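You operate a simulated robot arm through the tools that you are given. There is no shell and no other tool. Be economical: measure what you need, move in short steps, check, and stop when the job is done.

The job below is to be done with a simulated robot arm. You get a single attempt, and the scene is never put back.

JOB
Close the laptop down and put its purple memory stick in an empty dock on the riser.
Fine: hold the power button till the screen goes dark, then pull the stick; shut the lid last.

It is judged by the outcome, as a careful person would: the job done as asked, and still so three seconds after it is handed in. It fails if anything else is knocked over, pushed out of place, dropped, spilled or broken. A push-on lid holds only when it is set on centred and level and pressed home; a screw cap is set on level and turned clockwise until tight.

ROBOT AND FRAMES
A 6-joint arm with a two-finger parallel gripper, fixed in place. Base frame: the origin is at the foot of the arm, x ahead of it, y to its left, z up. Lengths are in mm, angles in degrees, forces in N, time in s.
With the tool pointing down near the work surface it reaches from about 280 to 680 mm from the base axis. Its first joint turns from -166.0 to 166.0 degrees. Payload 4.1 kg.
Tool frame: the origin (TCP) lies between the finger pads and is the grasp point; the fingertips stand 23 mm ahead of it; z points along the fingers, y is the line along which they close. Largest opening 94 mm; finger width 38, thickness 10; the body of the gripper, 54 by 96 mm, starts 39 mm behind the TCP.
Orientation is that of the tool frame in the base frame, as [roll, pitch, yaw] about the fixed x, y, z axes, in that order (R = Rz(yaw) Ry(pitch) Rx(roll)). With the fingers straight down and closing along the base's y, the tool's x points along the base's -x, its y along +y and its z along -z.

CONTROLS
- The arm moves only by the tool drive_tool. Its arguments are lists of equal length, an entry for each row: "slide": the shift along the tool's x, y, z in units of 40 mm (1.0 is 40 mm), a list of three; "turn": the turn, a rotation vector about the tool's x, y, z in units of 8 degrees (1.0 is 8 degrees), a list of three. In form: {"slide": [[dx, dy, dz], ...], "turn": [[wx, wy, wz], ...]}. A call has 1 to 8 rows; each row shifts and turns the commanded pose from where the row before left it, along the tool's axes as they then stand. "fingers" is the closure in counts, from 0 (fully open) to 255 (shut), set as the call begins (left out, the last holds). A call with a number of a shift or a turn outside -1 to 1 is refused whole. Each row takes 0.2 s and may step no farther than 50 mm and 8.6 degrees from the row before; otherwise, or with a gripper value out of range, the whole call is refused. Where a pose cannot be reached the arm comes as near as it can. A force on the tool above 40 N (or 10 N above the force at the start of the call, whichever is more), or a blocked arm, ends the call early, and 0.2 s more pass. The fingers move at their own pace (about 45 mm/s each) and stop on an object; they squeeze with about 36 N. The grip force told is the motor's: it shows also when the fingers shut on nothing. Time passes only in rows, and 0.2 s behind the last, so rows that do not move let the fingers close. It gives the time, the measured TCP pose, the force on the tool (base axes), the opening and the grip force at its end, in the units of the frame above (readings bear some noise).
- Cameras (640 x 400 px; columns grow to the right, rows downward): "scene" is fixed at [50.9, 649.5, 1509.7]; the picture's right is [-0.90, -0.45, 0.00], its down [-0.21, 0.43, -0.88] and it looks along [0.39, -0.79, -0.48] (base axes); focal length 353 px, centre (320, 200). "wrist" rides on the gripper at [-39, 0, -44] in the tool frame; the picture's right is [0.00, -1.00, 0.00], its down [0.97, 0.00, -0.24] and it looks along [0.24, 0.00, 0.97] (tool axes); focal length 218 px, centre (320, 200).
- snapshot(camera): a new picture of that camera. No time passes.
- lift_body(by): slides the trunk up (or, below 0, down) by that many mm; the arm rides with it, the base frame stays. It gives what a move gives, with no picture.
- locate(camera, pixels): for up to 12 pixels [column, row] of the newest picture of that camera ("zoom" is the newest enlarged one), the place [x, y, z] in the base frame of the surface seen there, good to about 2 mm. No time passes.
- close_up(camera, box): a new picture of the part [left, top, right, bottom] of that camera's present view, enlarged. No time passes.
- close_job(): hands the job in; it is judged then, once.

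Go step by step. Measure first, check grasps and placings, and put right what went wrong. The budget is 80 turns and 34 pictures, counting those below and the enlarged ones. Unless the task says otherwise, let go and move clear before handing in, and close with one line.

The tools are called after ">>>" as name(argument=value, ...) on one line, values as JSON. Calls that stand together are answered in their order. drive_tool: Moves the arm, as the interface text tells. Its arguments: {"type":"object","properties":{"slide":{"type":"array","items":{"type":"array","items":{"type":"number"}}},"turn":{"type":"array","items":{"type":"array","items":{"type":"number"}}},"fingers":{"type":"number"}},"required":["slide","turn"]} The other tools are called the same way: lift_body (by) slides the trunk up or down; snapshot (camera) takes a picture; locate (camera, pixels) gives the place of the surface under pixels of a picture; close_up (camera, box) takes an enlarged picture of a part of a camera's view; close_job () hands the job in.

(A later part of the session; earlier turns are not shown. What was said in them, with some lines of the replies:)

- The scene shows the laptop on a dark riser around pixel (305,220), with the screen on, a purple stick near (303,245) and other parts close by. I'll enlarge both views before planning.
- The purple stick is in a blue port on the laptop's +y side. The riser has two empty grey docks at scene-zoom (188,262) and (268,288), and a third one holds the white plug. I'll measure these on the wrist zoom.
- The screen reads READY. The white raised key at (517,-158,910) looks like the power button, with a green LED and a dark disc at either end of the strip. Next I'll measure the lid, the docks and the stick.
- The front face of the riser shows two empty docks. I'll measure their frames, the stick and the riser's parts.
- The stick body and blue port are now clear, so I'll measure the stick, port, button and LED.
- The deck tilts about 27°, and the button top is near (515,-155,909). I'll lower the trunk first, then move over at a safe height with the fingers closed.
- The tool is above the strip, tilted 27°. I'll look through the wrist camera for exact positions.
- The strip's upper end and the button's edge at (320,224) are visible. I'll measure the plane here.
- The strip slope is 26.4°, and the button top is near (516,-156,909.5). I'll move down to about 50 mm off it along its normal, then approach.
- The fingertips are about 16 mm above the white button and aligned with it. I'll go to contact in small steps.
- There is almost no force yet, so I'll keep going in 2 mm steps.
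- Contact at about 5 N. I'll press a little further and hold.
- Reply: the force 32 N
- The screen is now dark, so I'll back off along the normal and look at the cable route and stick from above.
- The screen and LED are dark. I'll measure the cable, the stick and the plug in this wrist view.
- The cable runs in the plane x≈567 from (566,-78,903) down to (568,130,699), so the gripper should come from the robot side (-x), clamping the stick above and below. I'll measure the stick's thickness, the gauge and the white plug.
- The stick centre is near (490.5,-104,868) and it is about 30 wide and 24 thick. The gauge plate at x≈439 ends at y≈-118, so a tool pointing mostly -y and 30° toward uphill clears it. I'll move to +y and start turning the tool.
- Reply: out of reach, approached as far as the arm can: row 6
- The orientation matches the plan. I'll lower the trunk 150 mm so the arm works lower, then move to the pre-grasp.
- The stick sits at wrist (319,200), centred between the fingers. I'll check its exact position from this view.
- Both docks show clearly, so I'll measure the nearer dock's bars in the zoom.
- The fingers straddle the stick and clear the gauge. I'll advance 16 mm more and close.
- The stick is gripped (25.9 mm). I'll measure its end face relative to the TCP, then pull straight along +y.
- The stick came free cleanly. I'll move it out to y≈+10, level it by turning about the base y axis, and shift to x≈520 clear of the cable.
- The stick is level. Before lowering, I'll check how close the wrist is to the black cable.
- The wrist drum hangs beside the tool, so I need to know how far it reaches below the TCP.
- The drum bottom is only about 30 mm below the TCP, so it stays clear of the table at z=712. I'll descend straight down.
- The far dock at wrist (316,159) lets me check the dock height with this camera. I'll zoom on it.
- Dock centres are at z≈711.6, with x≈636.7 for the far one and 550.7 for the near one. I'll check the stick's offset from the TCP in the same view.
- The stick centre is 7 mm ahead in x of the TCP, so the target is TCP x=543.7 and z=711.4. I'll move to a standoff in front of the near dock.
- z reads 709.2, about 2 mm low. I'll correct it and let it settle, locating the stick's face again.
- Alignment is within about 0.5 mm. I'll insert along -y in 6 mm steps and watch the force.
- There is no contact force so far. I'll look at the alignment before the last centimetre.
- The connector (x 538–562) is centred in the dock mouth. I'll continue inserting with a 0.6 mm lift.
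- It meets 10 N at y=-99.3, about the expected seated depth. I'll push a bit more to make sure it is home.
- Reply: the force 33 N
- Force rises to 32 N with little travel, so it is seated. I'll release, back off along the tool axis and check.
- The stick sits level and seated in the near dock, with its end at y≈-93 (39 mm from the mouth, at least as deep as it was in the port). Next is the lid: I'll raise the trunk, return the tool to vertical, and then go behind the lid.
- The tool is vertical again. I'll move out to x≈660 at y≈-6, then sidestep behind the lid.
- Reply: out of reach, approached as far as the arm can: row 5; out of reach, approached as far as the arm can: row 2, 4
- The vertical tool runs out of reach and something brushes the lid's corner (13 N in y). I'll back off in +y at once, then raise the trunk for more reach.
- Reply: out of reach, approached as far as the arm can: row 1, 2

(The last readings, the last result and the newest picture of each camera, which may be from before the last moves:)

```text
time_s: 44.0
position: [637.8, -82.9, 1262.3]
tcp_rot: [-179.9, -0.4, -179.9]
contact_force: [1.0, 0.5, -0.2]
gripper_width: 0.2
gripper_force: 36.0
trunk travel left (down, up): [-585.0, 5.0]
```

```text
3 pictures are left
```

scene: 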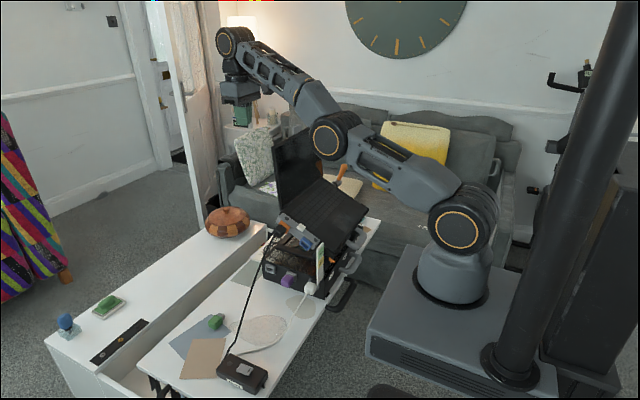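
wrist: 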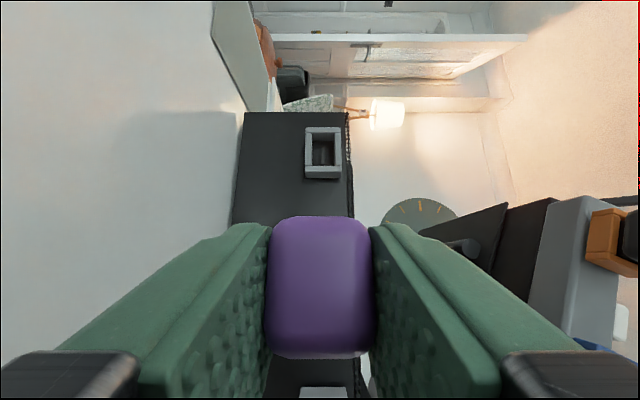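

Nothing is displaced and the stick is in its dock at (287,280). I'll check the lid's corners and the arm's shoulder in this picture.

>>> locate(camera="scene", pixels=[[274, 150], [316, 124], [295, 160], [281, 205], [318, 178], [330, 138], [462, 230], [235, 42]])

>>> drive_tool(slide=[[-0.3, -0.8, 0], [-0.3, -0.8, 0], [0, -0.8, 0], [0, -0.8, 0], [0, 0, 0]], turn=[[0, 0, 0], [0, 0, 0], [0, 0, 0], [0, 0, 0], [0, 0, 0]])

```text
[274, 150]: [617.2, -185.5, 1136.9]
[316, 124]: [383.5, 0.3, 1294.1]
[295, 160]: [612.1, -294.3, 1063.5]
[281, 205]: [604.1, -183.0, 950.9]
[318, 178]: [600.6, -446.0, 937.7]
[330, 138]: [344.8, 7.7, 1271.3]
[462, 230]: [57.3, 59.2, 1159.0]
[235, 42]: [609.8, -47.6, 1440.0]
```

```text
time_s: 45.2
position: [620.7, -191.3, 1244.1]
tcp_rot: [-180.0, -0.4, 179.9]
contact_force: [-1.2, 1.1, -0.8]
gripper_width: 0.0
gripper_force: 35.7
out of reach, approached as far as the arm can: row 1, 2, 3, 4
trunk travel left (down, up): [-585.0, 5.0]
```

The shoulder is near z=1159, so straddling the lid's top edge (x≈622) is within reach, while going fully behind it is marginal. I'll turn the tool 90° so the fingers close along x, opened about 40 mm.

>>> drive_tool(slide=[[0, 0, 0], [0, 0, 0], [0, 0, 0], [0, 0, 0], [0, 0, 0], [0, 0, 0], [0, 0, 0], [0, 0, 0]], turn=[[0, 0, -1], [0, 0, -1], [0, 0, -1], [0, 0, -1], [0, 0, -1], [0, 0, -1], [0, 0, -1], [0, 0, -1]], fingers=140)

>>> drive_tool(slide=[[0, 0, 0], [0, 0, 0], [0, 0, 0], [0, 0, 0], [0, 0, 0]], turn=[[0, 0, -1], [0, 0, -1], [0, 0, -1], [0, 0, -0.25], [0, 0, 0]])

```text
time_s: 47.0
position: [622.0, -191.9, 1244.1]
tcp_rot: [179.6, 0.0, -115.8]
contact_force: [0.6, -0.1, -0.7]
gripper_width: 42.4
gripper_force: 0.0
trunk travel left (down, up): [-585.0, 5.0]
```

```text
time_s: 48.2
position: [621.2, -191.0, 1244.1]
tcp_rot: [179.7, 0.1, -89.9]
contact_force: [-0.5, -0.1, -0.1]
gripper_width: 42.4
gripper_force: 0.1
trunk travel left (down, up): [-585.0, 5.0]
```

The fingers now close along x. I'll descend to just above the lid's edge at y≈-215, x≈626 and check with one wrist picture.

>>> drive_tool(slide=[[0, 0, 0.7], [0.3, -0.06, 0.7], [0.3, -0.06, 0.2], [0, 0, 0]], turn=[[0, 0, 0], [0, 0, 0], [0, 0, 0], [0, 0, 0]])

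>>> snapshot(camera="wrist")

```text
time_s: 49.2
position: [627.3, -214.9, 1181.2]
tcp_rot: [179.6, 0.0, -90.0]
contact_force: [-0.5, -0.6, -0.6]
gripper_width: 42.6
gripper_force: 0.0
trunk travel left (down, up): [-585.0, 5.0]
```

```text
2 pictures are left
```

wrist: 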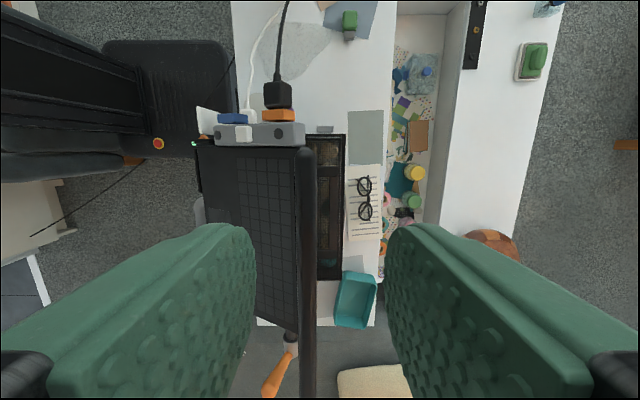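

The lid edge (column 306) lies between the fingers. I'll descend to straddle it, then ease toward -x until the rear finger touches.

>>> drive_tool(slide=[[0, 0, 0.4], [0, 0, 0.4], [0, 0.3, 0], [0, 0.25, 0], [0, 0, 0]], turn=[[0, 0, 0], [0, 0, 0], [0, 0, 0], [0, 0, 0], [0, 0, 0]])

>>> drive_tool(slide=[[0, 0.74, 0.05], [0, 0.74, 0.05], [0, 0, 0]], turn=[[1, 0, 0], [1, 0, 0], [0, 0, 0]])

```text
time_s: 50.4
position: [604.0, -215.7, 1148.4]
tcp_rot: [179.6, 0.0, -89.9]
contact_force: [-0.1, -1.1, -0.6]
gripper_width: 42.6
gripper_force: 0.1
trunk travel left (down, up): [-585.0, 5.0]
```

```text
time_s: 51.2
position: [545.4, -214.2, 1143.2]
tcp_rot: [-164.2, 0.0, -90.1]
contact_force: [0.4, 0.9, -0.1]
gripper_width: 42.4
gripper_force: 0.1
trunk travel left (down, up): [-585.0, 5.0]
```

The lid follows with little force. I'll continue along the arc.

>>> drive_tool(slide=[[0, 0.74, 0.05], [0, 0.74, 0.05], [0, 0.74, 0.05], [0, 0, 0]], turn=[[1, 0, 0], [1, 0, 0], [1, 0, 0], [0, 0, 0]])

>>> snapshot(camera="scene")

```text
time_s: 52.2
position: [479.2, -212.8, 1115.8]
tcp_rot: [-140.7, 0.0, -90.3]
contact_force: [-0.3, 0.0, -0.4]
gripper_width: 42.4
gripper_force: 0.1
out of reach, approached as far as the arm can: row 3
trunk travel left (down, up): [-585.0, 5.0]
```

```text
1 pictures are left
```

scene: 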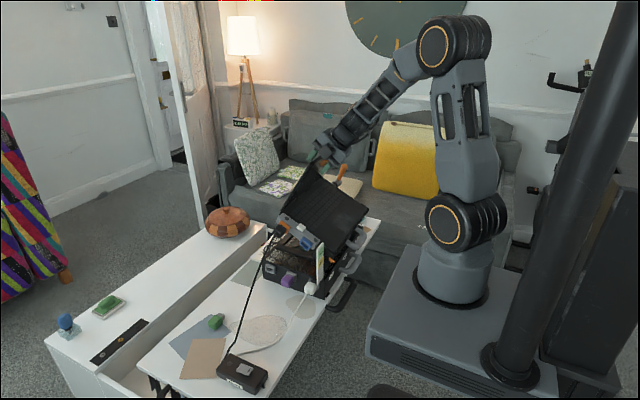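

The lid seems to have moved with the gripper. I'll locate points on the dark panel to find its angle.

>>> locate(camera="scene", pixels=[[312, 182], [300, 195], [290, 208], [325, 195], [345, 205], [320, 215], [305, 210], [340, 225], [320, 178], [335, 187], [308, 168], [355, 215]])

```text
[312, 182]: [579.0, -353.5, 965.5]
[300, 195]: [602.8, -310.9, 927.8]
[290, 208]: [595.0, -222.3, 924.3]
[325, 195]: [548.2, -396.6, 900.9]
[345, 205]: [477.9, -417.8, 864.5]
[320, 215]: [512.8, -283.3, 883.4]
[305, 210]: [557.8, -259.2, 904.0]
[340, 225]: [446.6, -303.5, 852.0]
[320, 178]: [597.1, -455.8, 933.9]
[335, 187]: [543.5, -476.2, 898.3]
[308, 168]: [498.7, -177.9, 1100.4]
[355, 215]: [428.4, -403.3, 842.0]
```

The lid corner at (499,-178,1100) puts it about 33° past vertical. I'll withdraw along the lid, bring the tool vertical, close the fingers and go above the lid's outer face to press it down.

>>> drive_tool(slide=[[0, 0, -0.5], [0, 0, -0.5], [0, 0, 0], [0, 0, -0.2], [0, 0, -0.3], [0, 0, -0.3], [0, 0, -0.3], [0, 0, 0]], turn=[[0, 0, 0], [0, 0, 0], [-1, 0, 0], [-1, 0, 0], [-1, 0, 0], [-1, 0, 0], [-0.9, 0, 0], [0, 0, 0]], fingers=255)

```text
time_s: 54.0
position: [436.7, -213.1, 1190.7]
tcp_rot: [-179.7, 0.0, -89.9]
contact_force: [-0.4, -0.2, -0.9]
gripper_width: 0.0
gripper_force: 36.2
trunk travel left (down, up): [-585.0, 5.0]
```

The tool is vertical and closed at z=1190. I'll move over the lid to x≈520 and lower in steps, watching the force.

>>> drive_tool(slide=[[0, -0.7, 0], [0, -0.7, 0], [0, -0.68, 0], [0, 0, 0.8], [0, 0, 0.5], [0, 0, 0.4], [0, 0, 0.4], [0, 0, 0]], turn=[[0, 0, 0], [0, 0, 0], [0, 0, 0], [0, 0, 0], [0, 0, 0], [0, 0, 0], [0, 0, 0], [0, 0, 0]])

```text
time_s: 55.8
position: [521.4, -211.8, 1105.2]
tcp_rot: [-179.6, 0.0, -90.0]
contact_force: [0.7, 0.7, -0.4]
gripper_width: 0.2
gripper_force: 35.5
trunk travel left (down, up): [-585.0, 5.0]
```

No contact yet at z=1105, so I'll continue down in 16 mm steps.

>>> drive_tool(slide=[[0, 0, 0.4], [0, 0, 0.4], [0, 0, 0.4], [0, 0, 0.4], [0, 0, 0]], turn=[[0, 0, 0], [0, 0, 0], [0, 0, 0], [0, 0, 0], [0, 0, 0]])

```text
time_s: 57.0
position: [519.3, -212.6, 1041.9]
tcp_rot: [-179.7, 0.0, -89.9]
contact_force: [-0.5, -0.2, 0.7]
gripper_width: 0.0
gripper_force: 36.1
trunk travel left (down, up): [-585.0, 5.0]
```

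Still no force, so the lid is yielding or already lower. I'll keep descending carefully.

>>> drive_tool(slide=[[0, 0, 0.4], [0, 0, 0.4], [0, 0, 0.4], [0, 0, 0.4], [0, 0, 0.3], [0, 0, 0]], turn=[[0, 0, 0], [0, 0, 0], [0, 0, 0], [0, 0, 0], [0, 0, 0], [0, 0, 0]])

```text
time_s: 58.4
position: [520.7, -212.5, 967.2]
tcp_rot: [-179.6, 0.0, -90.1]
contact_force: [-0.4, 0.2, -0.4]
gripper_width: 0.0
gripper_force: 36.2
trunk travel left (down, up): [-585.0, 5.0]
```

>>> drive_tool(slide=[[0, 0, 0.2], [0, 0, 0.2], [0, 0, 0.1], [0, 0, 0.1], [0, 0, 0.1], [0, 0, 0.1], [0, 0, 0.05], [0, 0, 0]], turn=[[0, 0, 0], [0, 0, 0], [0, 0, 0], [0, 0, 0], [0, 0, 0], [0, 0, 0], [0, 0, 0], [0, 0, 0]])

```text
time_s: 60.2
position: [521.4, -213.0, 933.2]
tcp_rot: [-179.4, 0.0, -90.0]
contact_force: [1.2, 0.3, 3.3]
gripper_width: 0.1
gripper_force: 35.8
trunk travel left (down, up): [-585.0, 5.0]
```

Light contact with the tip at z≈910, about 18 mm above the deck, so the lid is nearly shut. I'll press on.

>>> drive_tool(slide=[[0, 0, 0.08], [0, 0, 0.08], [0, 0, 0.08], [0, 0, 0.05], [0, 0, 0]], turn=[[0, 0, 0], [0, 0, 0], [0, 0, 0], [0, 0, 0], [0, 0, 0]])

```text
time_s: 61.5
position: [522.0, -212.1, 925.8]
tcp_rot: [-179.3, -0.3, -90.1]
contact_force: [-11.6, 4.9, 19.8]
gripper_width: 0.0
gripper_force: 36.0
trunk travel left (down, up): [-585.0, 5.0]
stopped in row 5: the force on the tool passed its limit (the readings are from after the stop); the commanded pose is now the measured one
```

The force direction (-11.6, 19.8) is normal to the 26° deck and the height matches the shut lid's thickness. I'll retreat upward and clear, then check with the last picture.

>>> drive_tool(slide=[[0, 0, -0.5], [0, 0, -0.9], [0, 0, -0.9], [0, 0, -0.9], [-0.9, 0.3, -0.9], [-0.9, 0.3, -0.5], [-0.9, 0.3, 0], [-0.9, 0.3, 0]], turn=[[0, 0, 0], [0, 0, 0], [0, 0, 0], [0, 0, 0], [0, 0, 0], [0, 0, 0], [0, 0, 0], [0, 0, 0]])

>>> close_up(camera="scene", box=[220, 150, 400, 320])

```text
refused: row 5 steps farther than a row can; nothing moved
```

```text
2.35 times, centred on (310, 235) of scene
```

zoom: 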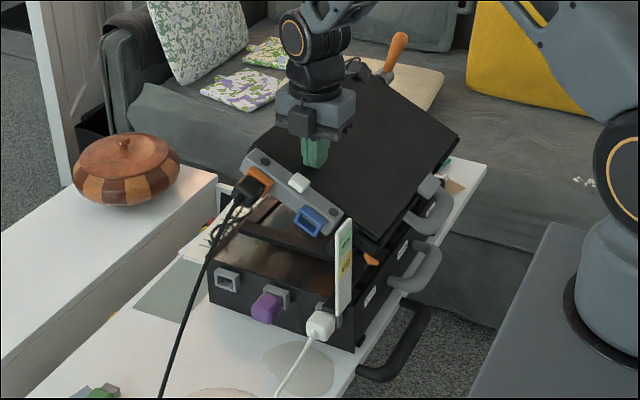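

The retreat was refused, but the picture shows the lid shut, the stick docked at zoom (267,308) and everything else in place. I'll check the lid plane and retreat in shorter steps.

>>> locate(camera="zoom", pixels=[[385, 85], [350, 150], [360, 190], [375, 235], [450, 140], [400, 190], [268, 305], [300, 183]])

>>> drive_tool(slide=[[0, 0, -0.5], [0, 0, -0.9], [0, 0, -0.9], [0, 0, -0.9], [-0.7, 0, -0.5], [-0.9, 0.2, 0], [-0.9, 0.2, 0], [-0.9, 0.2, 0]], turn=[[0, 0, 0], [0, 0, 0], [0, 0, 0], [0, 0, 0], [0, 0, 0], [0, 0, 0], [0, 0, 0], [0, 0, 0]])

```text
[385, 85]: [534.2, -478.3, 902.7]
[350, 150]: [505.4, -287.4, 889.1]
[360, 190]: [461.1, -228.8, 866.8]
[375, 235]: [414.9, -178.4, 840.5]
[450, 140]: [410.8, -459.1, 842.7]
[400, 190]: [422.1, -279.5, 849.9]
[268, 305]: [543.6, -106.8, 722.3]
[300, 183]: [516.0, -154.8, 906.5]
```

```text
time_s: 63.3
position: [500.8, -77.1, 1074.3]
tcp_rot: [-179.3, -0.1, -90.0]
contact_force: [0.3, 0.0, 0.5]
gripper_width: 0.0
gripper_force: 35.7
trunk travel left (down, up): [-585.0, 5.0]
```

The lid lies parallel to the deck (26°, about 9 mm above it along its length), the stick is docked and the arm is clear, so I'm handing in.

>>> close_job()

```text
The job is handed in.
```

The laptop is shut down and its lid closed, the purple memory stick is in the riser's middle dock, and I saw nothing else out of place. While lining up to close the lid, the gripper brushed its corner at about 13 N, but the lid did not visibly shift.
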